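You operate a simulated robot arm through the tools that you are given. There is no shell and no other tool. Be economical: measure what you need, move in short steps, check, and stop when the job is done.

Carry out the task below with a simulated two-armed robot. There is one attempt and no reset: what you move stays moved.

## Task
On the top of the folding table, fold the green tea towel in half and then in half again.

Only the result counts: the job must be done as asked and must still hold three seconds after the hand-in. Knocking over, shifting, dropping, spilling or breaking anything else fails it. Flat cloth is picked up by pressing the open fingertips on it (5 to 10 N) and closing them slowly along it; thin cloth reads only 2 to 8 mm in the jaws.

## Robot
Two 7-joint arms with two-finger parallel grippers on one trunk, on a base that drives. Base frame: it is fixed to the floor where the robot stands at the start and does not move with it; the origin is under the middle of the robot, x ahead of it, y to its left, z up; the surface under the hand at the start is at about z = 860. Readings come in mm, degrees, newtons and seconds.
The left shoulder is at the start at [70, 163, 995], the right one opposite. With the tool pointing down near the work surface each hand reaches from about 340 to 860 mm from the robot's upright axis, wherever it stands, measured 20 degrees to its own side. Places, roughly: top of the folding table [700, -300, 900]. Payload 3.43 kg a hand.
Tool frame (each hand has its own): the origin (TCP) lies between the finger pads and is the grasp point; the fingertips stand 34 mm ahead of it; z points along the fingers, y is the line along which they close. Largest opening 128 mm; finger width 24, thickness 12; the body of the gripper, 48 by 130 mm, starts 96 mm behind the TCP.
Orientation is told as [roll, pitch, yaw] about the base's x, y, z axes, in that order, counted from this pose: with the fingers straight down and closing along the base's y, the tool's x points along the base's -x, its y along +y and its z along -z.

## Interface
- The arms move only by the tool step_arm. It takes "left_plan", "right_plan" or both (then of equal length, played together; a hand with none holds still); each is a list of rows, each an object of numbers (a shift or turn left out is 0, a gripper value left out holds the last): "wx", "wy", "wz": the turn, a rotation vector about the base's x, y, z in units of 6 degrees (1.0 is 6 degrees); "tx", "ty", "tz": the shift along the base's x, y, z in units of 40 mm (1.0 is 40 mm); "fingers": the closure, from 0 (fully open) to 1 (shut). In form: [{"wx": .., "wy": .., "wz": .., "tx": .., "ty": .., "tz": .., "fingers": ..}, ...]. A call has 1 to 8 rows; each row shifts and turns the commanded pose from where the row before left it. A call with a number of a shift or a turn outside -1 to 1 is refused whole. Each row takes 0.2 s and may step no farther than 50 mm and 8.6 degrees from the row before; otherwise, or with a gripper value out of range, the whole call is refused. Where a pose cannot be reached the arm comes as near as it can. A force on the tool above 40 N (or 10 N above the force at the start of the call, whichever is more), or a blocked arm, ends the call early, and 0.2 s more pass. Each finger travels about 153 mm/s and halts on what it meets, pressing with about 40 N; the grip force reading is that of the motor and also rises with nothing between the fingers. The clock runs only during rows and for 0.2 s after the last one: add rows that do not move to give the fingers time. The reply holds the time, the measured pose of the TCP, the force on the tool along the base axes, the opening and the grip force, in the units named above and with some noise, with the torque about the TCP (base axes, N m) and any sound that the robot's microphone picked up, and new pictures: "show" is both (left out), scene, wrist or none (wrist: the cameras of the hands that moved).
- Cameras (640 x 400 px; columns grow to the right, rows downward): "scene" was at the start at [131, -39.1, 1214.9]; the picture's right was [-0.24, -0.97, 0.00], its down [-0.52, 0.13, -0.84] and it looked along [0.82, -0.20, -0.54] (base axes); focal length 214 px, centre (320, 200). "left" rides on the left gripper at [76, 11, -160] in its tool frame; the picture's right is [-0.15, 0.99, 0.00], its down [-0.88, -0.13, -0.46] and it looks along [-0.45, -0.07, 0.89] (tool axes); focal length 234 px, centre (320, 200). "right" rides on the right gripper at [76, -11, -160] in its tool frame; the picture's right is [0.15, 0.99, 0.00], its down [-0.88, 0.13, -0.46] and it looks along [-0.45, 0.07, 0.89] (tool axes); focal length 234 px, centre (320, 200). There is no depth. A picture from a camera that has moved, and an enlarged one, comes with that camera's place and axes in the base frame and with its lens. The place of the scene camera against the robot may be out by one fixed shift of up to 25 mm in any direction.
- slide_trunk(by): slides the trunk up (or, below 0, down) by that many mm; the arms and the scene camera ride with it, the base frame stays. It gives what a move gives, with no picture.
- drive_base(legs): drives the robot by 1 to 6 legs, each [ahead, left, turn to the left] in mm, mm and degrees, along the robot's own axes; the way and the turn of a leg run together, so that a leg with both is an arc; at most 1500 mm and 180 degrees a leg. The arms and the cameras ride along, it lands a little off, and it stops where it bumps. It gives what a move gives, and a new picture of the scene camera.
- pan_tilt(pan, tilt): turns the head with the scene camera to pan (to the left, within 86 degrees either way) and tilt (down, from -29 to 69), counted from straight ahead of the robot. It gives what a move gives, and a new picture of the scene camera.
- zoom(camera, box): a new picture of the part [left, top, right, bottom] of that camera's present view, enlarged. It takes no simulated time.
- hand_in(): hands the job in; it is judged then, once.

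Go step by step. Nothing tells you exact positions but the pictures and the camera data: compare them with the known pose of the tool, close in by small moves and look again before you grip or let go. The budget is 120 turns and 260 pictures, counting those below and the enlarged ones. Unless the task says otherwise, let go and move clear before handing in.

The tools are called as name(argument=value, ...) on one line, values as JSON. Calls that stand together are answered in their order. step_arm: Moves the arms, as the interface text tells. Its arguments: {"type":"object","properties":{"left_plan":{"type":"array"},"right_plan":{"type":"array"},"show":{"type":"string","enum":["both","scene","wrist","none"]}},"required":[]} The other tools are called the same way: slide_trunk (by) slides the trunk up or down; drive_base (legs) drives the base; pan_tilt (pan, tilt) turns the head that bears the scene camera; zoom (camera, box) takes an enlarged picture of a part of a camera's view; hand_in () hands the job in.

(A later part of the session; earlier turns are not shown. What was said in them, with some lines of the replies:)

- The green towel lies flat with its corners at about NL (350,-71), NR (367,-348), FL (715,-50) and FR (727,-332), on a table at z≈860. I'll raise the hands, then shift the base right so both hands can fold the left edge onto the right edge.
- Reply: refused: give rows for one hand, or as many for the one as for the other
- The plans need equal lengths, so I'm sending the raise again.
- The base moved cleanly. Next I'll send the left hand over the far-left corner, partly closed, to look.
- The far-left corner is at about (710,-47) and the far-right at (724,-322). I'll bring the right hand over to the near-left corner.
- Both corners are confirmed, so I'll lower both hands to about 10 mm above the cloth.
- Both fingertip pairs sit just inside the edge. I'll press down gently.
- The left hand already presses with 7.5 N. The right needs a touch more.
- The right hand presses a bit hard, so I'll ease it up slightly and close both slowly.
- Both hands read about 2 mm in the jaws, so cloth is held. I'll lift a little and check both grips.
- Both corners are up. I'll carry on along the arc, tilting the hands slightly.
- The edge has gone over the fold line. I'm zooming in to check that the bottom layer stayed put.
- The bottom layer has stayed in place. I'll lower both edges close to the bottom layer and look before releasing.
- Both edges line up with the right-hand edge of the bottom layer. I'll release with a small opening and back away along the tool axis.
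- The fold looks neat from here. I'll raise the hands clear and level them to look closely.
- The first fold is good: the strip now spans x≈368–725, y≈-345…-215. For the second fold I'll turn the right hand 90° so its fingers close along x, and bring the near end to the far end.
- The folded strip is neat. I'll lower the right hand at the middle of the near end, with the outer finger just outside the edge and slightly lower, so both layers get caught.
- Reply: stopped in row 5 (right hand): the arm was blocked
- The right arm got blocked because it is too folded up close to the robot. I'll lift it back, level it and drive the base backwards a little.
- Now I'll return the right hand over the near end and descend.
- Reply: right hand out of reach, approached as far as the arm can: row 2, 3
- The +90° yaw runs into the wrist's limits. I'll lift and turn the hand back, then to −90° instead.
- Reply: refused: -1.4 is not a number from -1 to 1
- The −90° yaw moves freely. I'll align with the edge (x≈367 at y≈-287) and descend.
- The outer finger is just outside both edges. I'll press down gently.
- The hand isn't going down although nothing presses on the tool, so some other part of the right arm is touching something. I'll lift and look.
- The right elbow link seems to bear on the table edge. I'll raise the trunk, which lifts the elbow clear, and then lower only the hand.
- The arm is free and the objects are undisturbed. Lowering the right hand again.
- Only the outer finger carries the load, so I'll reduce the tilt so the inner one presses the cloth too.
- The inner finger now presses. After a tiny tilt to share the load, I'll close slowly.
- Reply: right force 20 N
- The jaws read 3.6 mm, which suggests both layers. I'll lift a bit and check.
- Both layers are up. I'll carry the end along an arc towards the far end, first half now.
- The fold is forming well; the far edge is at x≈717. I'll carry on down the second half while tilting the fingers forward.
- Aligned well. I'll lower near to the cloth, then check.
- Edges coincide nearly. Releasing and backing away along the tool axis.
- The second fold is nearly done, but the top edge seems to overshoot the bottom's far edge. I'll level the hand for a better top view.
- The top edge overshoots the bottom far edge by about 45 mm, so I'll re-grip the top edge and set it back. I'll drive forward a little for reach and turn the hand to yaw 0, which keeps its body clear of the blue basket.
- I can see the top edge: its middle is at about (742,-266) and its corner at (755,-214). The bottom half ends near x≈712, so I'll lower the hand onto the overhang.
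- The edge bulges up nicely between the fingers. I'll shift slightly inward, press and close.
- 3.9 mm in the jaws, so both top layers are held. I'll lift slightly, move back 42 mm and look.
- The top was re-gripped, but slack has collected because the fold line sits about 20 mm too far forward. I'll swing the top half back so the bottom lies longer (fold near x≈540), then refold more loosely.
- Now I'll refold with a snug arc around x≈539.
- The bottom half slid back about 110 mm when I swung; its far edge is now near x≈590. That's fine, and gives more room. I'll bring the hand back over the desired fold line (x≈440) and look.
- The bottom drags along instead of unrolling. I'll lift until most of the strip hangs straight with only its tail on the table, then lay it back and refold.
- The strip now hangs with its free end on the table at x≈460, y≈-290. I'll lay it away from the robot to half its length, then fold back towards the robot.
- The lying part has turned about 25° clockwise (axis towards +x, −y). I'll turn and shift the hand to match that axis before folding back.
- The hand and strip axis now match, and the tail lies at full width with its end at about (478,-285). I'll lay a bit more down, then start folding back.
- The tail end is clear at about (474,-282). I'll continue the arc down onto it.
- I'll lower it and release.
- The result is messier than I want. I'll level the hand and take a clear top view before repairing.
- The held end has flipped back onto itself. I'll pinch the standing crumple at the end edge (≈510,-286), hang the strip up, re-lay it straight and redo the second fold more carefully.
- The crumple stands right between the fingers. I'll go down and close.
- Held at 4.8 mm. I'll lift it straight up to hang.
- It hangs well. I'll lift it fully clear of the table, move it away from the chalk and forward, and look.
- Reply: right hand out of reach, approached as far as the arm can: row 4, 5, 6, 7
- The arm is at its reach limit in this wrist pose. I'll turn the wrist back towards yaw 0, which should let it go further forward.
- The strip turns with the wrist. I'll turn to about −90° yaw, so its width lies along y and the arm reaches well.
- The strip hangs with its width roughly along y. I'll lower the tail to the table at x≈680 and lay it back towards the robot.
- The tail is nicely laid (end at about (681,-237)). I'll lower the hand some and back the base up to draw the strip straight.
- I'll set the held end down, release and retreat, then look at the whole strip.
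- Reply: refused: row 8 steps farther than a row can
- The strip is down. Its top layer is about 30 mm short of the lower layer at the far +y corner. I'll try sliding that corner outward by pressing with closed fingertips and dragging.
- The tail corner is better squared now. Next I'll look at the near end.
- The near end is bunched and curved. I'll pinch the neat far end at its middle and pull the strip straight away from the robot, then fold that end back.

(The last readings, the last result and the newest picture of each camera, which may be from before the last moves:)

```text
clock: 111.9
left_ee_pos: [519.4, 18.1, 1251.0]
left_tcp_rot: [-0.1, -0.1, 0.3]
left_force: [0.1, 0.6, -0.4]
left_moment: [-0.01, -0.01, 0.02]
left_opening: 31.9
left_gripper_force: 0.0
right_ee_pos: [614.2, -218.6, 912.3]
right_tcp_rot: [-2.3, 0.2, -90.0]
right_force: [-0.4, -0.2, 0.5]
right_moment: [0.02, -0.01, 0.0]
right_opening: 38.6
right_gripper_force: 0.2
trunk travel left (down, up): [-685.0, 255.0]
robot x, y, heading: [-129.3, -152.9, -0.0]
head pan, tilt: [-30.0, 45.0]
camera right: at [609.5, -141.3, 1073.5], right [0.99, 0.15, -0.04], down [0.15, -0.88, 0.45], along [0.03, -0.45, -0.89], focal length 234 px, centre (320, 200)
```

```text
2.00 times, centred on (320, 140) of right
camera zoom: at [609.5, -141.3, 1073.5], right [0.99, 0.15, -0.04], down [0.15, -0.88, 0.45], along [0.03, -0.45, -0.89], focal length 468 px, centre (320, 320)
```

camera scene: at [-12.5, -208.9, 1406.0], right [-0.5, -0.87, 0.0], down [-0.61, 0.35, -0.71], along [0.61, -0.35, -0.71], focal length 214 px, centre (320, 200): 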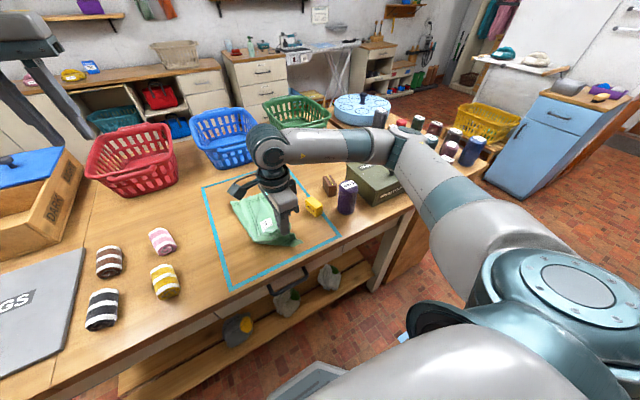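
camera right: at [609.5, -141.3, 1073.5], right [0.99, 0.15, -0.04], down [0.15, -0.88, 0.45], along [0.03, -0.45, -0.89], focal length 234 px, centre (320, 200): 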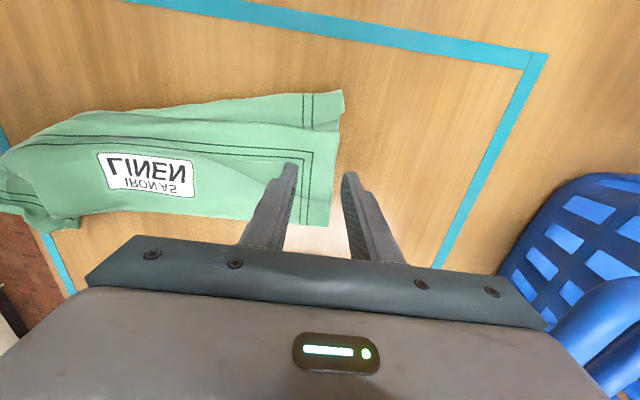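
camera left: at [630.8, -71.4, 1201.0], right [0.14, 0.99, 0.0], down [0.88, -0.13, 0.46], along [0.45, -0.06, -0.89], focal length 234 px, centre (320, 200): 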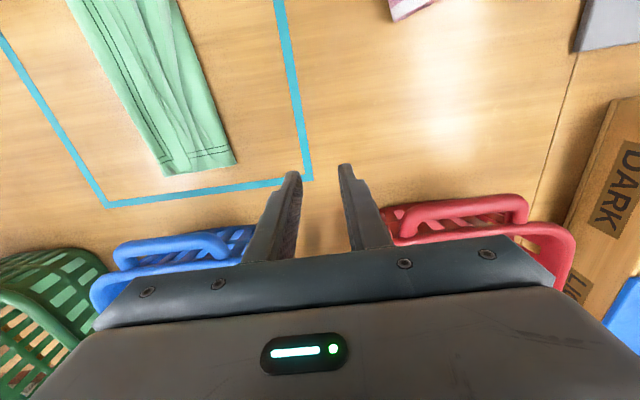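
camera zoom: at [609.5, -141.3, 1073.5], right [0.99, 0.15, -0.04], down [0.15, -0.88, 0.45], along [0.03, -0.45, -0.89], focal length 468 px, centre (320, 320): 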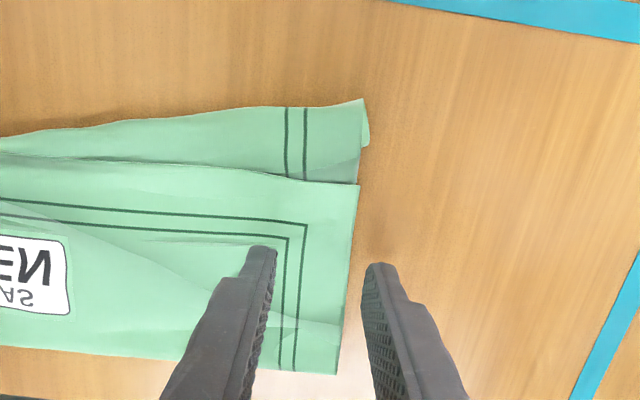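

The fingers straddle the aligned end of both layers. I'll press and close.

step_arm(right_plan=[{"tz": -0.25}, {"tz": -0.1}, {"tz": -0.05}, {}], show="none")

```text
clock: 112.9
left_ee_pos: [519.9, 17.4, 1248.8]
left_tcp_rot: [0.0, -0.1, 0.3]
left_force: [-0.3, 1.0, -0.3]
left_moment: [0.0, -0.04, -0.02]
left_opening: 32.1
left_gripper_force: 0.0
right_ee_pos: [612.4, -218.5, 896.2]
right_tcp_rot: [-2.4, 0.1, -90.0]
right_force: [-0.3, 0.5, 0.6]
right_moment: [0.05, -0.01, 0.02]
right_opening: 38.3
right_gripper_force: 0.2
trunk travel left (down, up): [-685.0, 255.0]
robot x, y, heading: [-128.6, -151.5, -0.1]
head pan, tilt: [-30.0, 45.0]
```

step_arm(right_plan=[{"tz": -0.035}, {"fingers": 0.74}, {"fingers": 0.79}, {"fingers": 0.84}, {"fingers": 0.89}, {"fingers": 0.94}, {"fingers": 1.0}, {}], show="none")

step_arm(right_plan=[{"tz": 0.3}, {"tz": 0.3}, {}], show="none")

zoom(camera="right", box=[160, 40, 480, 240])

```text
clock: 114.7
left_ee_pos: [518.8, 18.1, 1249.5]
left_tcp_rot: [-0.1, -0.1, 0.1]
left_force: [-0.8, 0.4, 0.3]
left_moment: [-0.02, -0.02, 0.02]
left_opening: 31.8
left_gripper_force: 0.0
right_ee_pos: [614.3, -217.6, 895.4]
right_tcp_rot: [-2.3, 0.1, -90.0]
right_force: [1.9, 0.3, 11.3]
right_moment: [-0.01, -0.02, 0.01]
right_opening: 3.2
right_gripper_force: 37.6
trunk travel left (down, up): [-685.0, 255.0]
robot x, y, heading: [-126.8, -152.7, 0.3]
head pan, tilt: [-30.0, 45.0]
```

```text
clock: 115.5
left_ee_pos: [521.4, 17.2, 1249.1]
left_tcp_rot: [0.0, -0.1, 0.2]
left_force: [-0.4, -0.5, 0.3]
left_moment: [0.0, 0.01, 0.0]
left_opening: 31.8
left_gripper_force: 0.0
right_ee_pos: [613.4, -217.2, 917.1]
right_tcp_rot: [-2.4, 0.1, -90.0]
right_force: [-0.1, -0.1, 0.1]
right_moment: [-0.02, 0.08, -0.02]
right_opening: 2.7
right_gripper_force: 38.3
trunk travel left (down, up): [-685.0, 255.0]
robot x, y, heading: [-128.6, -150.4, 0.2]
head pan, tilt: [-30.0, 45.0]
```

```text
2.00 times, centred on (320, 140) of right
camera zoom: at [610.3, -141.5, 1078.7], right [0.99, 0.15, -0.04], down [0.15, -0.88, 0.45], along [0.03, -0.45, -0.89], focal length 468 px, centre (320, 320)
```

zoom: 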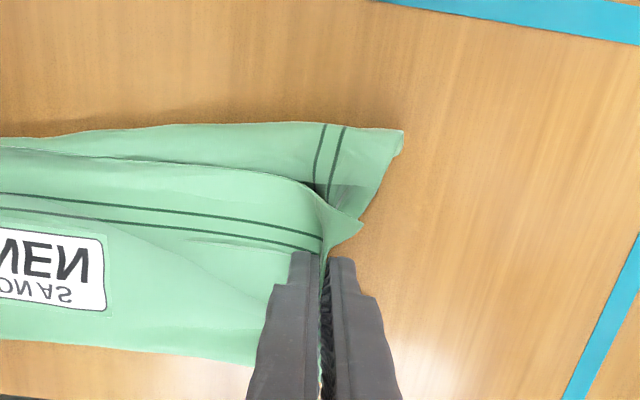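

Cloth is held. I'll draw the strip straight away from the robot by about 70 mm.

step_arm(right_plan=[{"tx": 0.4}, {"tx": 0.5}, {"tx": 0.5}, {"tx": 0.4}, {}], show="both")

zoom(camera="scene", box=[190, 120, 350, 250])

```text
clock: 116.7
left_ee_pos: [520.5, 16.9, 1248.3]
left_tcp_rot: [0.0, 0.1, 0.0]
left_force: [1.3, 0.0, -0.3]
left_moment: [0.02, 0.02, 0.03]
left_opening: 32.0
left_gripper_force: 0.1
right_ee_pos: [677.2, -218.9, 917.2]
right_tcp_rot: [-2.5, 0.1, -90.0]
right_force: [1.1, -0.6, -0.7]
right_moment: [0.01, 0.03, 0.01]
right_opening: 3.2
right_gripper_force: 37.7
right hand out of reach, approached as far as the arm can: row 4
trunk travel left (down, up): [-685.0, 255.0]
robot x, y, heading: [-126.7, -151.6, -0.2]
head pan, tilt: [-30.0, 45.0]
camera scene: at [-12.4, -209.9, 1406.0], right [-0.5, -0.87, 0.0], down [-0.61, 0.35, -0.71], along [0.61, -0.35, -0.71], focal length 214 px, centre (320, 200)
camera right: at [673.6, -142.6, 1079.1], right [0.99, 0.15, -0.04], down [0.15, -0.88, 0.45], along [0.03, -0.45, -0.89], focal length 234 px, centre (320, 200)
```

scene: 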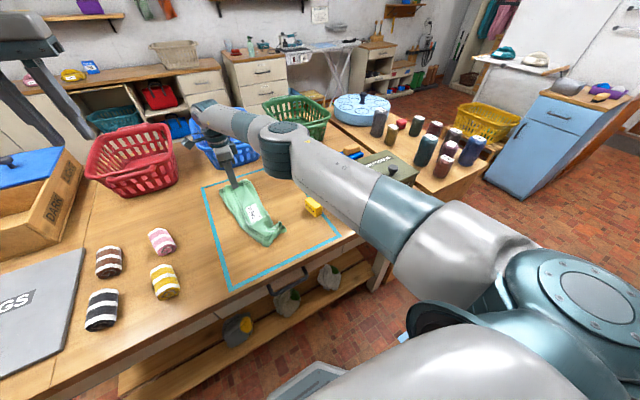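
right: 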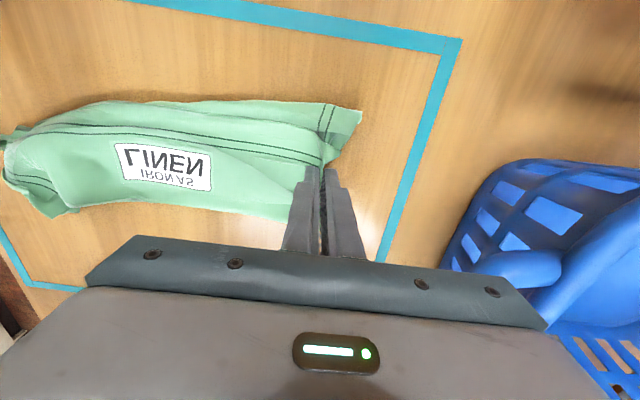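

```text
3.08 times, centred on (270, 185) of scene
camera zoom: at [-12.4, -209.9, 1406.0], right [-0.5, -0.87, 0.0], down [-0.61, 0.35, -0.71], along [0.61, -0.35, -0.71], focal length 660 px, centre (474, 246)
```

zoom: 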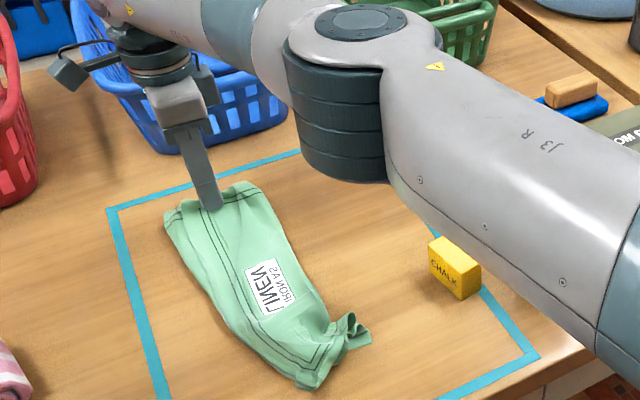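

The strip is now straight, x≈375–690, with both layers held at the far end. I'll fold it back around x≈538, first half of the arc.

step_arm(right_plan=[{"tx": -0.32, "ty": -0.07, "tz": 0.87}, {"tx": -0.56, "ty": -0.12, "tz": 0.85}, {"tx": -0.74, "ty": -0.16, "tz": 0.6}, {"tx": -0.86, "ty": -0.18, "tz": 0.4}, {"tx": -0.96, "ty": -0.2, "tz": 0.12}, {"tx": -0.96, "ty": -0.2, "tz": -0.12}, {}], show="wrist")

zoom(camera="scene", box=[190, 120, 350, 250])

```text
clock: 118.3
left_ee_pos: [521.8, 18.1, 1249.4]
left_tcp_rot: [0.0, 0.0, 0.1]
left_force: [0.6, 0.1, -0.3]
left_moment: [-0.01, 0.05, -0.02]
left_opening: 31.9
left_gripper_force: 0.2
right_ee_pos: [500.9, -253.9, 1026.2]
right_tcp_rot: [-2.4, 0.0, -89.9]
right_force: [0.1, 0.5, -0.3]
right_moment: [-0.02, 0.05, -0.03]
right_opening: 3.2
right_gripper_force: 37.8
trunk travel left (down, up): [-685.0, 255.0]
robot x, y, heading: [-127.8, -148.3, 0.2]
head pan, tilt: [-30.0, 45.0]
camera right: at [497.3, -177.8, 1188.3], right [0.99, 0.15, -0.04], down [0.15, -0.88, 0.45], along [0.03, -0.45, -0.89], focal length 234 px, centre (320, 200)
```

right: 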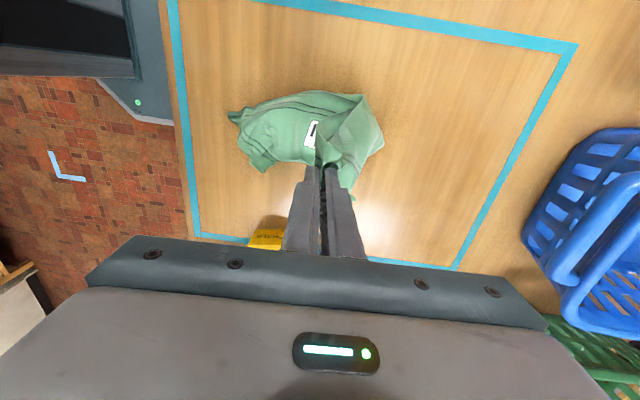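

```text
3.08 times, centred on (270, 185) of scene
camera zoom: at [-12.0, -208.2, 1406.0], right [-0.5, -0.87, 0.0], down [-0.61, 0.35, -0.71], along [0.61, -0.35, -0.71], focal length 660 px, centre (474, 246)
```

zoom: 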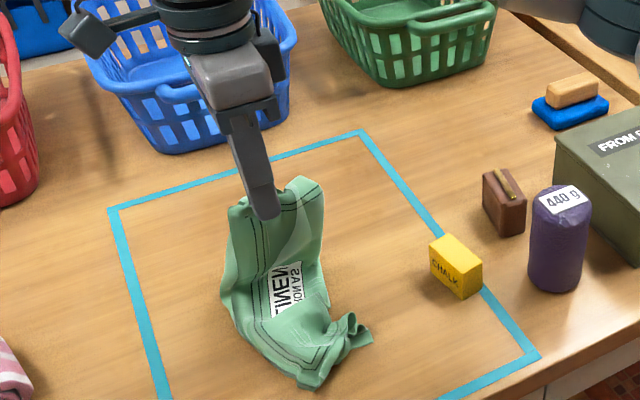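

The bottom stays put this time. I'll continue down while tilting the fingertips towards the robot.

step_arm(right_plan=[{"tx": -0.76, "ty": -0.2, "tz": -0.35, "wy": 1}, {"tx": -0.64, "ty": -0.2, "tz": -0.5, "wy": 1}, {"tx": -0.42, "ty": -0.18, "tz": -0.55, "wy": 1}, {"tx": -0.2, "ty": -0.12, "tz": -0.55, "wy": 1}, {}], show="wrist")

zoom(camera="scene", box=[190, 120, 350, 250])

```text
clock: 119.5
left_ee_pos: [521.5, 17.1, 1248.9]
left_tcp_rot: [-0.1, 0.0, 0.2]
left_force: [0.4, 0.3, 0.3]
left_moment: [0.0, 0.0, 0.03]
left_opening: 31.8
left_gripper_force: 0.0
right_ee_pos: [418.6, -281.9, 950.3]
right_tcp_rot: [-26.4, 0.1, -90.0]
right_force: [-0.3, 0.3, -0.4]
right_moment: [-0.02, -0.02, -0.02]
right_opening: 3.2
right_gripper_force: 37.3
trunk travel left (down, up): [-685.0, 255.0]
robot x, y, heading: [-126.0, -153.8, 0.3]
head pan, tilt: [-30.0, 45.0]
camera right: at [481.8, -206.1, 1098.2], right [0.89, 0.15, -0.44], down [0.32, -0.88, 0.35], along [-0.34, -0.45, -0.83], focal length 234 px, centre (320, 200)
```

right: 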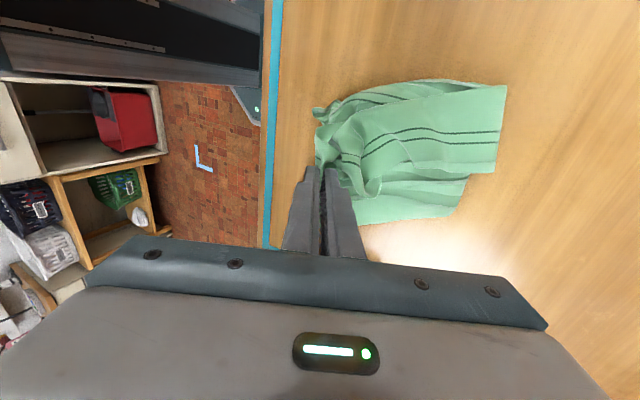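

```text
3.08 times, centred on (270, 185) of scene
camera zoom: at [-13.0, -208.6, 1406.1], right [-0.5, -0.87, 0.0], down [-0.61, 0.35, -0.71], along [0.61, -0.35, -0.71], focal length 660 px, centre (474, 246)
```

zoom: 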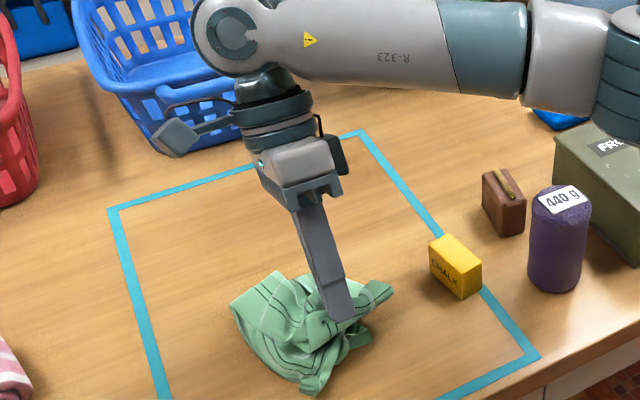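

The fold edge is at x≈520 and the near end at ≈385. I'll lower and release.

step_arm(right_plan=[{"tz": -0.4, "tx": -0.1}, {"tz": -0.4, "tx": -0.1}, {"fingers": 0.8}, {}, {"tz": 0.6, "tx": 0.25}, {"tz": 0.8, "tx": 0.35}, {"tz": 0.8, "tx": 0.35}, {"tz": 0.8, "tx": 0.35}], show="none")

zoom(camera="right", box=[160, 20, 480, 220])

zoom(camera="scene", box=[210, 160, 330, 250])

```text
clock: 121.3
left_ee_pos: [519.3, 18.4, 1249.7]
left_tcp_rot: [-0.1, 0.0, 0.2]
left_force: [0.5, -0.5, -0.4]
left_moment: [-0.02, -0.01, -0.03]
left_opening: 31.9
left_gripper_force: 0.2
right_ee_pos: [463.9, -282.7, 1037.6]
right_tcp_rot: [-26.3, 0.0, -90.1]
right_force: [-0.8, 0.5, 0.0]
right_moment: [0.0, -0.01, 0.04]
right_opening: 25.7
right_gripper_force: 0.1
trunk travel left (down, up): [-685.0, 255.0]
robot x, y, heading: [-126.9, -153.0, 0.1]
head pan, tilt: [-30.0, 45.0]
```

```text
2.00 times, centred on (320, 120) of right
camera zoom: at [526.2, -205.9, 1187.1], right [0.89, 0.15, -0.44], down [0.32, -0.88, 0.35], along [-0.34, -0.45, -0.83], focal length 468 px, centre (320, 360)
```

zoom: 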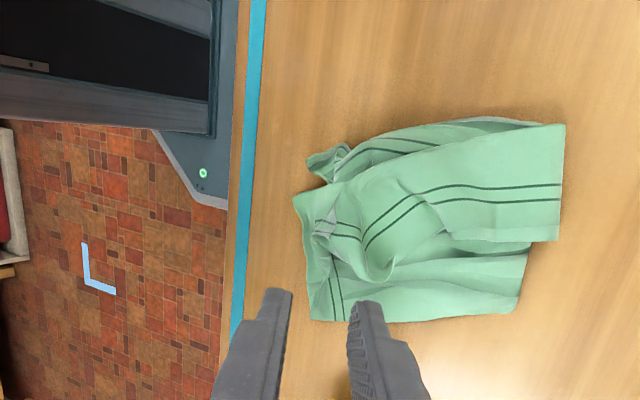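

```text
4.44 times, centred on (270, 205) of scene
camera zoom: at [-13.1, -208.1, 1406.1], right [-0.5, -0.87, 0.0], down [-0.61, 0.35, -0.71], along [0.61, -0.35, -0.71], focal length 953 px, centre (542, 178)
```

zoom: 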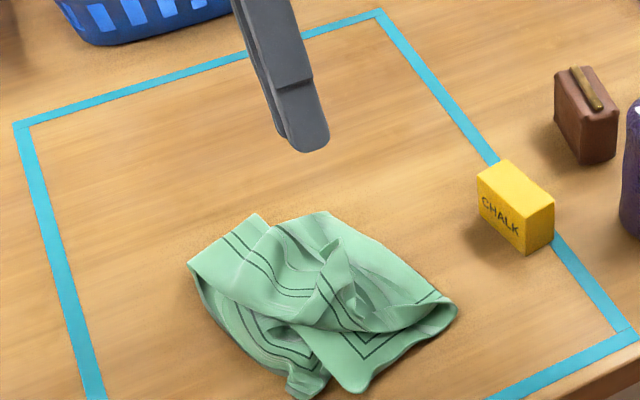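

The towel is now about quarter-size, but the top end lies some 40 mm too far towards −y. I'll level the hand for a straight-down look before tidying.

step_arm(right_plan=[{"wy": -1, "ty": 0.3}, {"wy": -1, "ty": 0.3, "tx": -0.3}, {"wy": -1, "ty": 0.3, "tx": -0.4}, {"wy": -1, "tx": -0.4}, {"wy": -0.4, "tx": -0.4}, {"fingers": 0.73}], show="none")

zoom(camera="right", box=[230, 40, 490, 230])

```text
clock: 122.7
left_ee_pos: [520.1, 17.7, 1248.9]
left_tcp_rot: [-0.1, 0.0, 0.1]
left_force: [0.2, 1.0, 0.4]
left_moment: [-0.02, 0.02, -0.02]
left_opening: 32.0
left_gripper_force: 0.2
right_ee_pos: [403.9, -246.4, 1035.2]
right_tcp_rot: [0.1, 0.1, -90.0]
right_force: [0.5, 0.4, 0.4]
right_moment: [-0.01, 0.01, 0.01]
right_opening: 34.8
right_gripper_force: 0.1
trunk travel left (down, up): [-685.0, 255.0]
robot x, y, heading: [-126.1, -149.8, 0.0]
head pan, tilt: [-30.0, 45.0]
```

```text
2.11 times, centred on (360, 135) of right
camera zoom: at [394.0, -170.1, 1197.3], right [0.99, 0.15, 0.0], down [0.13, -0.88, 0.45], along [0.07, -0.45, -0.89], focal length 493 px, centre (236, 337)
```

zoom: 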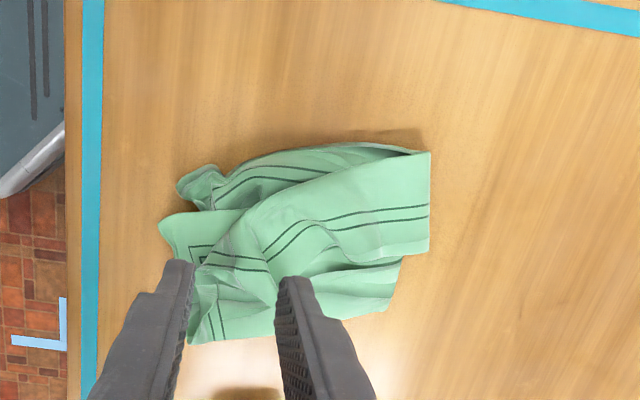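

The stack is about 165×110 mm, with the open corners within about 30 mm of each other. I'll gently pat down the raised wrinkles near the open end.

step_arm(right_plan=[{"ty": -1}, {"tz": -0.9}, {"tz": -0.9}, {"tz": -0.9}, {"tz": -0.4}, {"tz": -0.15}, {}, {}], show="none")

step_arm(right_plan=[{"tz": -0.08}, {}, {"tz": 0.9}, {"tx": 0.8}, {"tx": 0.9, "ty": 0.5}, {"tz": -0.8}, {"tz": -0.15}, {}], show="none")

```text
clock: 124.5
left_ee_pos: [520.2, 17.4, 1249.7]
left_tcp_rot: [0.0, -0.1, 0.2]
left_force: [-0.5, 0.6, 0.8]
left_moment: [0.01, 0.01, 0.01]
left_opening: 32.1
left_gripper_force: 0.0
right_ee_pos: [403.9, -286.5, 907.9]
right_tcp_rot: [0.0, 0.0, -90.0]
right_force: [0.2, 0.6, 2.7]
right_moment: [-0.01, -0.06, 0.01]
right_opening: 34.6
right_gripper_force: 0.0
trunk travel left (down, up): [-685.0, 255.0]
robot x, y, heading: [-127.2, -149.1, 0.4]
head pan, tilt: [-30.0, 45.0]
```

```text
clock: 126.3
left_ee_pos: [519.3, 17.8, 1248.6]
left_tcp_rot: [0.0, 0.0, 0.2]
left_force: [-0.1, 0.1, 0.4]
left_moment: [0.04, 0.01, 0.01]
left_opening: 32.0
left_gripper_force: 0.1
right_ee_pos: [473.8, -266.4, 902.7]
right_tcp_rot: [-0.1, 0.2, -90.0]
right_force: [-0.3, 0.0, 1.7]
right_moment: [-0.01, 0.07, 0.02]
right_opening: 34.4
right_gripper_force: 0.0
trunk travel left (down, up): [-685.0, 255.0]
robot x, y, heading: [-128.8, -152.8, -0.0]
head pan, tilt: [-30.0, 45.0]
```

Now I'll lift away and look at the result from above.

step_arm(right_plan=[{"tz": -0.06}, {}, {"tz": 0.8}, {"tz": 0.9}, {"tz": 0.9}, {"tz": 0.7, "tx": -0.5, "ty": 0.3}, {"tx": -0.7, "ty": 0.5}, {}], show="none")

zoom(camera="right", box=[200, 20, 480, 220])

zoom(camera="scene", box=[210, 160, 330, 250])

```text
clock: 128.1
left_ee_pos: [519.8, 16.4, 1248.7]
left_tcp_rot: [0.0, -0.1, 0.1]
left_force: [0.6, 1.3, 0.1]
left_moment: [0.06, 0.01, -0.04]
left_opening: 32.1
left_gripper_force: 0.0
right_ee_pos: [425.1, -235.2, 1029.5]
right_tcp_rot: [0.1, 0.1, -90.0]
right_force: [1.3, -1.2, -0.1]
right_moment: [0.03, 0.02, -0.02]
right_opening: 34.5
right_gripper_force: 0.1
trunk travel left (down, up): [-685.0, 255.0]
robot x, y, heading: [-129.0, -152.4, 0.1]
head pan, tilt: [-30.0, 45.0]
```

```text
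2.00 times, centred on (340, 120) of right
camera zoom: at [414.5, -158.7, 1191.1], right [0.99, 0.15, 0.0], down [0.13, -0.88, 0.45], along [0.07, -0.45, -0.89], focal length 468 px, centre (280, 360)
```

zoom: 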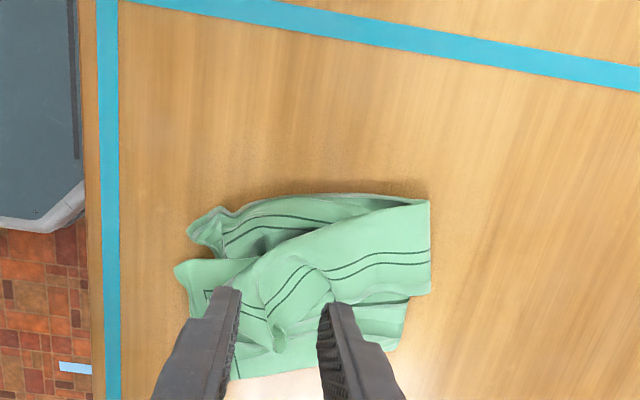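

```text
4.44 times, centred on (270, 205) of scene
camera zoom: at [-12.2, -209.4, 1406.0], right [-0.5, -0.87, 0.0], down [-0.61, 0.35, -0.71], along [0.61, -0.35, -0.71], focal length 953 px, centre (542, 178)
```

zoom: 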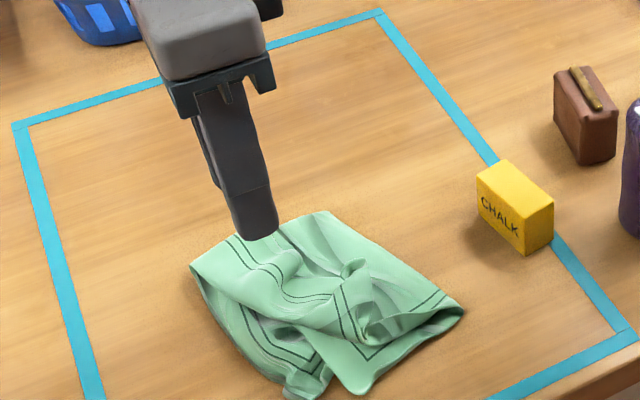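

One pinched tuft of the upper layer still stands at about (425,-300), some 40 mm short of the open end. I'll pinch that tuft and draw it to the open edge.

step_arm(right_plan=[{"ty": -0.8, "fingers": 0.66}, {"ty": -0.7}, {"tz": -0.9}, {"tz": -0.9}, {"tz": -0.6}, {}], show="none")

zoom(camera="right", box=[200, 40, 480, 240])

```text
clock: 129.5
left_ee_pos: [519.5, 18.7, 1248.9]
left_tcp_rot: [-0.2, 0.0, 0.2]
left_force: [0.0, 0.0, -0.9]
left_moment: [-0.02, -0.03, -0.02]
left_opening: 32.0
left_gripper_force: 0.1
right_ee_pos: [424.5, -294.6, 934.9]
right_tcp_rot: [0.0, 0.1, -90.0]
right_force: [-1.1, 0.5, -0.1]
right_moment: [-0.01, 0.01, 0.0]
right_opening: 43.4
right_gripper_force: 0.1
trunk travel left (down, up): [-685.0, 255.0]
robot x, y, heading: [-131.1, -151.0, -0.0]
head pan, tilt: [-30.0, 45.0]
```

```text
2.00 times, centred on (340, 140) of right
camera zoom: at [414.2, -218.0, 1096.4], right [0.99, 0.15, 0.0], down [0.13, -0.88, 0.45], along [0.07, -0.45, -0.89], focal length 468 px, centre (280, 320)
```

zoom: 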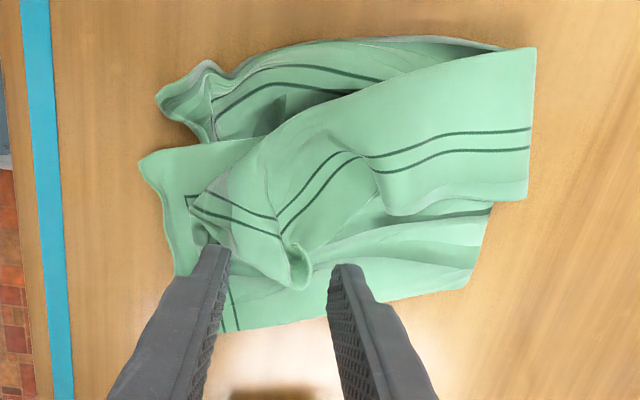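

The tuft (a towel corner) is right between the fingertips. I'll pinch it, draw it back by about 45 mm, and release.

step_arm(right_plan=[{"tz": -0.5}, {"tz": -0.2}, {"fingers": 0.8}, {"fingers": 0.9}, {"fingers": 1.0}, {}, {"tz": 0.3}], show="none")

zoom(camera="right", box=[200, 40, 480, 240])

```text
clock: 131.1
left_ee_pos: [519.6, 17.2, 1248.8]
left_tcp_rot: [-0.2, 0.0, 0.3]
left_force: [0.5, -0.9, 0.5]
left_moment: [0.02, 0.0, 0.0]
left_opening: 31.9
left_gripper_force: 0.0
right_ee_pos: [424.6, -294.4, 920.6]
right_tcp_rot: [0.1, 0.1, -90.0]
right_force: [-0.5, 0.1, -0.2]
right_moment: [0.0, 0.01, -0.01]
right_opening: 3.6
right_gripper_force: 37.9
trunk travel left (down, up): [-685.0, 255.0]
robot x, y, heading: [-127.5, -151.5, 0.3]
head pan, tilt: [-30.0, 45.0]
```

```text
2.00 times, centred on (340, 140) of right
camera zoom: at [413.9, -218.1, 1081.0], right [0.99, 0.15, 0.0], down [0.13, -0.88, 0.45], along [0.07, -0.45, -0.89], focal length 468 px, centre (280, 320)
```

zoom: 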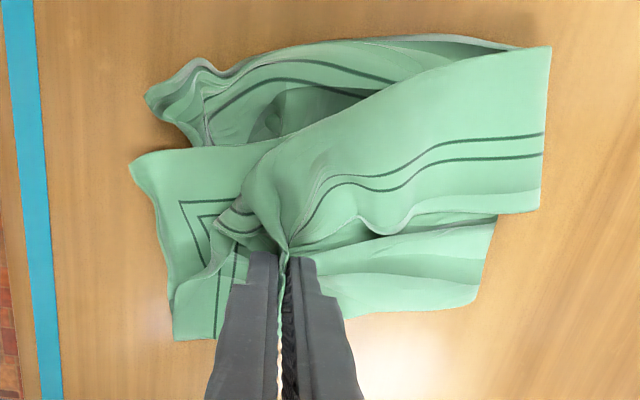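

Held. I'll draw it 55 mm towards the open end and 30 mm to +y, onto the matching corner.

step_arm(right_plan=[{"tz": 0.3, "tx": -0.3, "ty": 0.15}, {"tx": -0.4, "ty": 0.2}, {"tx": -0.4, "ty": 0.2}, {"tx": -0.3, "ty": 0.2, "tz": -0.3}, {"tz": -0.2}, {}], show="none")

zoom(camera="right", box=[200, 40, 520, 240])

```text
clock: 132.5
left_ee_pos: [518.9, 17.3, 1248.8]
left_tcp_rot: [-0.1, 0.0, 0.1]
left_force: [0.3, -0.5, 0.1]
left_moment: [0.06, -0.01, 0.01]
left_opening: 32.2
left_gripper_force: 0.1
right_ee_pos: [369.7, -264.2, 910.7]
right_tcp_rot: [0.0, 0.1, -90.0]
right_force: [-0.2, 0.2, 0.6]
right_moment: [-0.04, -0.05, -0.03]
right_opening: 3.6
right_gripper_force: 38.4
trunk travel left (down, up): [-685.0, 255.0]
robot x, y, heading: [-132.5, -151.9, 0.5]
head pan, tilt: [-30.0, 45.0]
```

```text
2.00 times, centred on (360, 140) of right
camera zoom: at [358.2, -187.7, 1071.9], right [0.99, 0.15, 0.0], down [0.13, -0.88, 0.45], along [0.07, -0.45, -0.89], focal length 468 px, centre (240, 320)
```

zoom: 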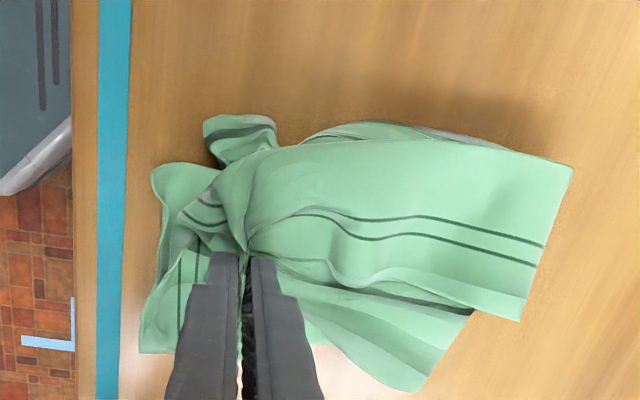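

The top layer is drawn flatter and covers the stack. Releasing and lifting off.

step_arm(right_plan=[{"tz": -0.15}, {"fingers": 0.8}, {}, {"tz": 0.7}, {"tz": 0.9}, {"tz": 0.9, "tx": 0.3}, {"tz": 0.6, "tx": 0.5}, {}], show="none")

zoom(camera="right", box=[200, 20, 520, 220])

zoom(camera="scene", box=[210, 160, 330, 250])

```text
clock: 134.3
left_ee_pos: [519.8, 16.5, 1249.3]
left_tcp_rot: [0.0, 0.0, 0.1]
left_force: [0.8, -0.8, 0.2]
left_moment: [0.02, -0.05, 0.01]
left_opening: 31.7
left_gripper_force: 0.0
right_ee_pos: [400.9, -265.2, 1030.2]
right_tcp_rot: [0.0, 0.2, -89.9]
right_force: [0.5, 0.1, 0.3]
right_moment: [0.0, 0.02, -0.03]
right_opening: 25.8
right_gripper_force: 0.0
trunk travel left (down, up): [-685.0, 255.0]
robot x, y, heading: [-119.7, -150.2, 0.3]
head pan, tilt: [-30.0, 45.0]
```

```text
2.00 times, centred on (360, 120) of right
camera zoom: at [389.8, -188.1, 1191.0], right [0.99, 0.15, 0.0], down [0.13, -0.88, 0.45], along [0.07, -0.45, -0.89], focal length 468 px, centre (240, 360)
```

zoom: 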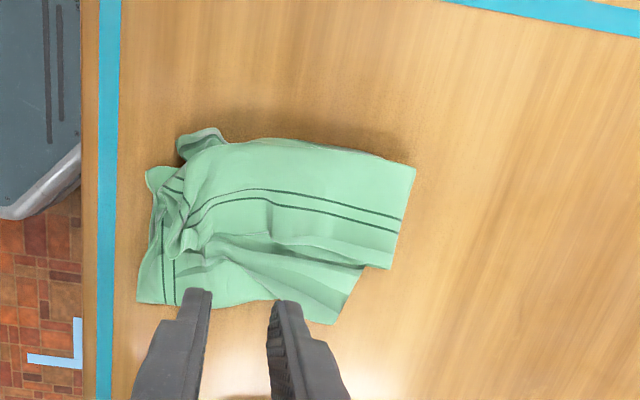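

```text
4.44 times, centred on (270, 205) of scene
camera zoom: at [-12.7, -209.2, 1406.1], right [-0.5, -0.87, 0.0], down [-0.61, 0.35, -0.71], along [0.61, -0.35, -0.71], focal length 953 px, centre (542, 178)
```

zoom: 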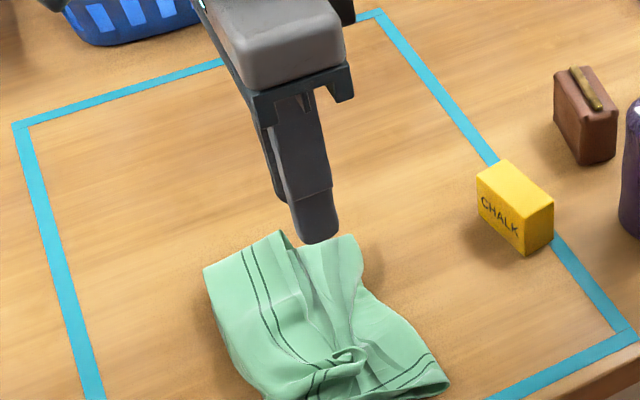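

The stack is now compact and flat apart from one small tuft. I'll pat it once, then move clear.

step_arm(right_plan=[{"tx": -0.9, "fingers": 0.85}, {"tz": -0.9}, {"tz": -0.9}, {"tz": -0.9}, {"tz": -0.35}, {"tz": -0.1}, {}, {}], show="none")

step_arm(right_plan=[{"tz": 0.5}, {"tz": 0.9}, {"tz": 0.9}, {"tz": 0.9}, {"tz": 0.9, "ty": -0.4}, {"ty": -0.9}, {"ty": -0.9}, {"ty": -0.6}], show="scene")

zoom(camera="scene", box=[190, 150, 340, 260])

```text
clock: 136.1
left_ee_pos: [520.7, 17.3, 1249.9]
left_tcp_rot: [-0.1, 0.0, 0.2]
left_force: [0.9, -0.1, -1.1]
left_moment: [-0.03, -0.01, -0.01]
left_opening: 32.1
left_gripper_force: 0.0
right_ee_pos: [364.1, -262.5, 903.4]
right_tcp_rot: [0.0, 0.2, -90.0]
right_force: [0.3, -0.3, 1.2]
right_moment: [0.03, -0.03, -0.03]
right_opening: 19.2
right_gripper_force: 0.0
trunk travel left (down, up): [-685.0, 255.0]
robot x, y, heading: [-128.1, -150.2, 0.3]
head pan, tilt: [-30.0, 45.0]
```

```text
clock: 137.9
left_ee_pos: [520.3, 18.3, 1250.6]
left_tcp_rot: [0.1, 0.0, 0.2]
left_force: [0.8, -0.4, 0.3]
left_moment: [0.02, -0.01, 0.02]
left_opening: 32.0
left_gripper_force: 0.0
right_ee_pos: [363.8, -377.3, 1066.5]
right_tcp_rot: [0.0, 0.1, -90.0]
right_force: [-0.1, -0.2, -0.1]
right_moment: [0.03, -0.02, 0.01]
right_opening: 19.1
right_gripper_force: 0.2
trunk travel left (down, up): [-685.0, 255.0]
robot x, y, heading: [-131.4, -151.6, -0.0]
head pan, tilt: [-30.0, 45.0]
camera scene: at [-12.9, -209.6, 1406.1], right [-0.5, -0.87, 0.0], down [-0.61, 0.35, -0.71], along [0.61, -0.35, -0.71], focal length 214 px, centre (320, 200)
```

scene: 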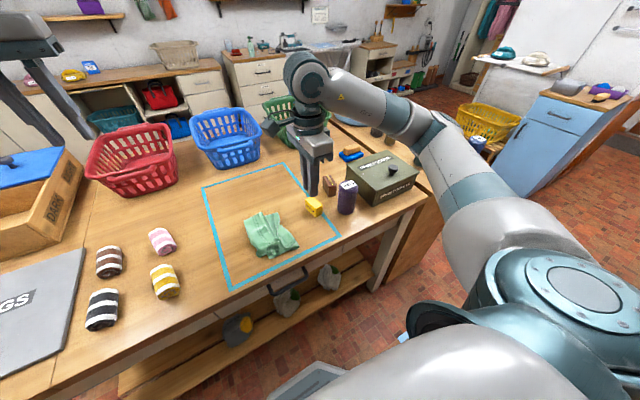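

```text
3.64 times, centred on (265, 205) of scene
camera zoom: at [-12.9, -209.6, 1406.1], right [-0.5, -0.87, 0.0], down [-0.61, 0.35, -0.71], along [0.61, -0.35, -0.71], focal length 780 px, centre (520, 182)
```

zoom: 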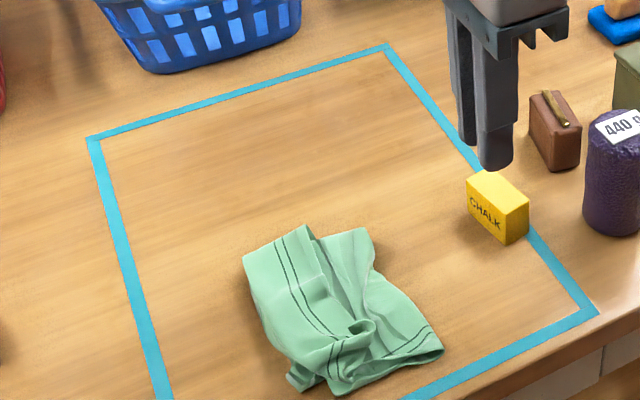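

The towel lies folded in four within the tape, both hands are empty and clear, and nothing else has moved. I'm handing in.

hand_in()

```text
The job is handed in.
```

I folded the green tea towel in half and then in half again on the tabletop. It is about a quarter of its flat size, but not crisp.

- **Alignment:** The layers are up to about 30–40 mm out of line at some edges.
- **Wrinkles:** A few wrinkles and one small tuft are left at the open end, because I had to re-lay and refold the second fold.
- **Surroundings:** Both hands are empty and clear of the towel. I saw no other object knocked or moved, though an arm link bore on something, apparently the table edge, before I raised the trunk.
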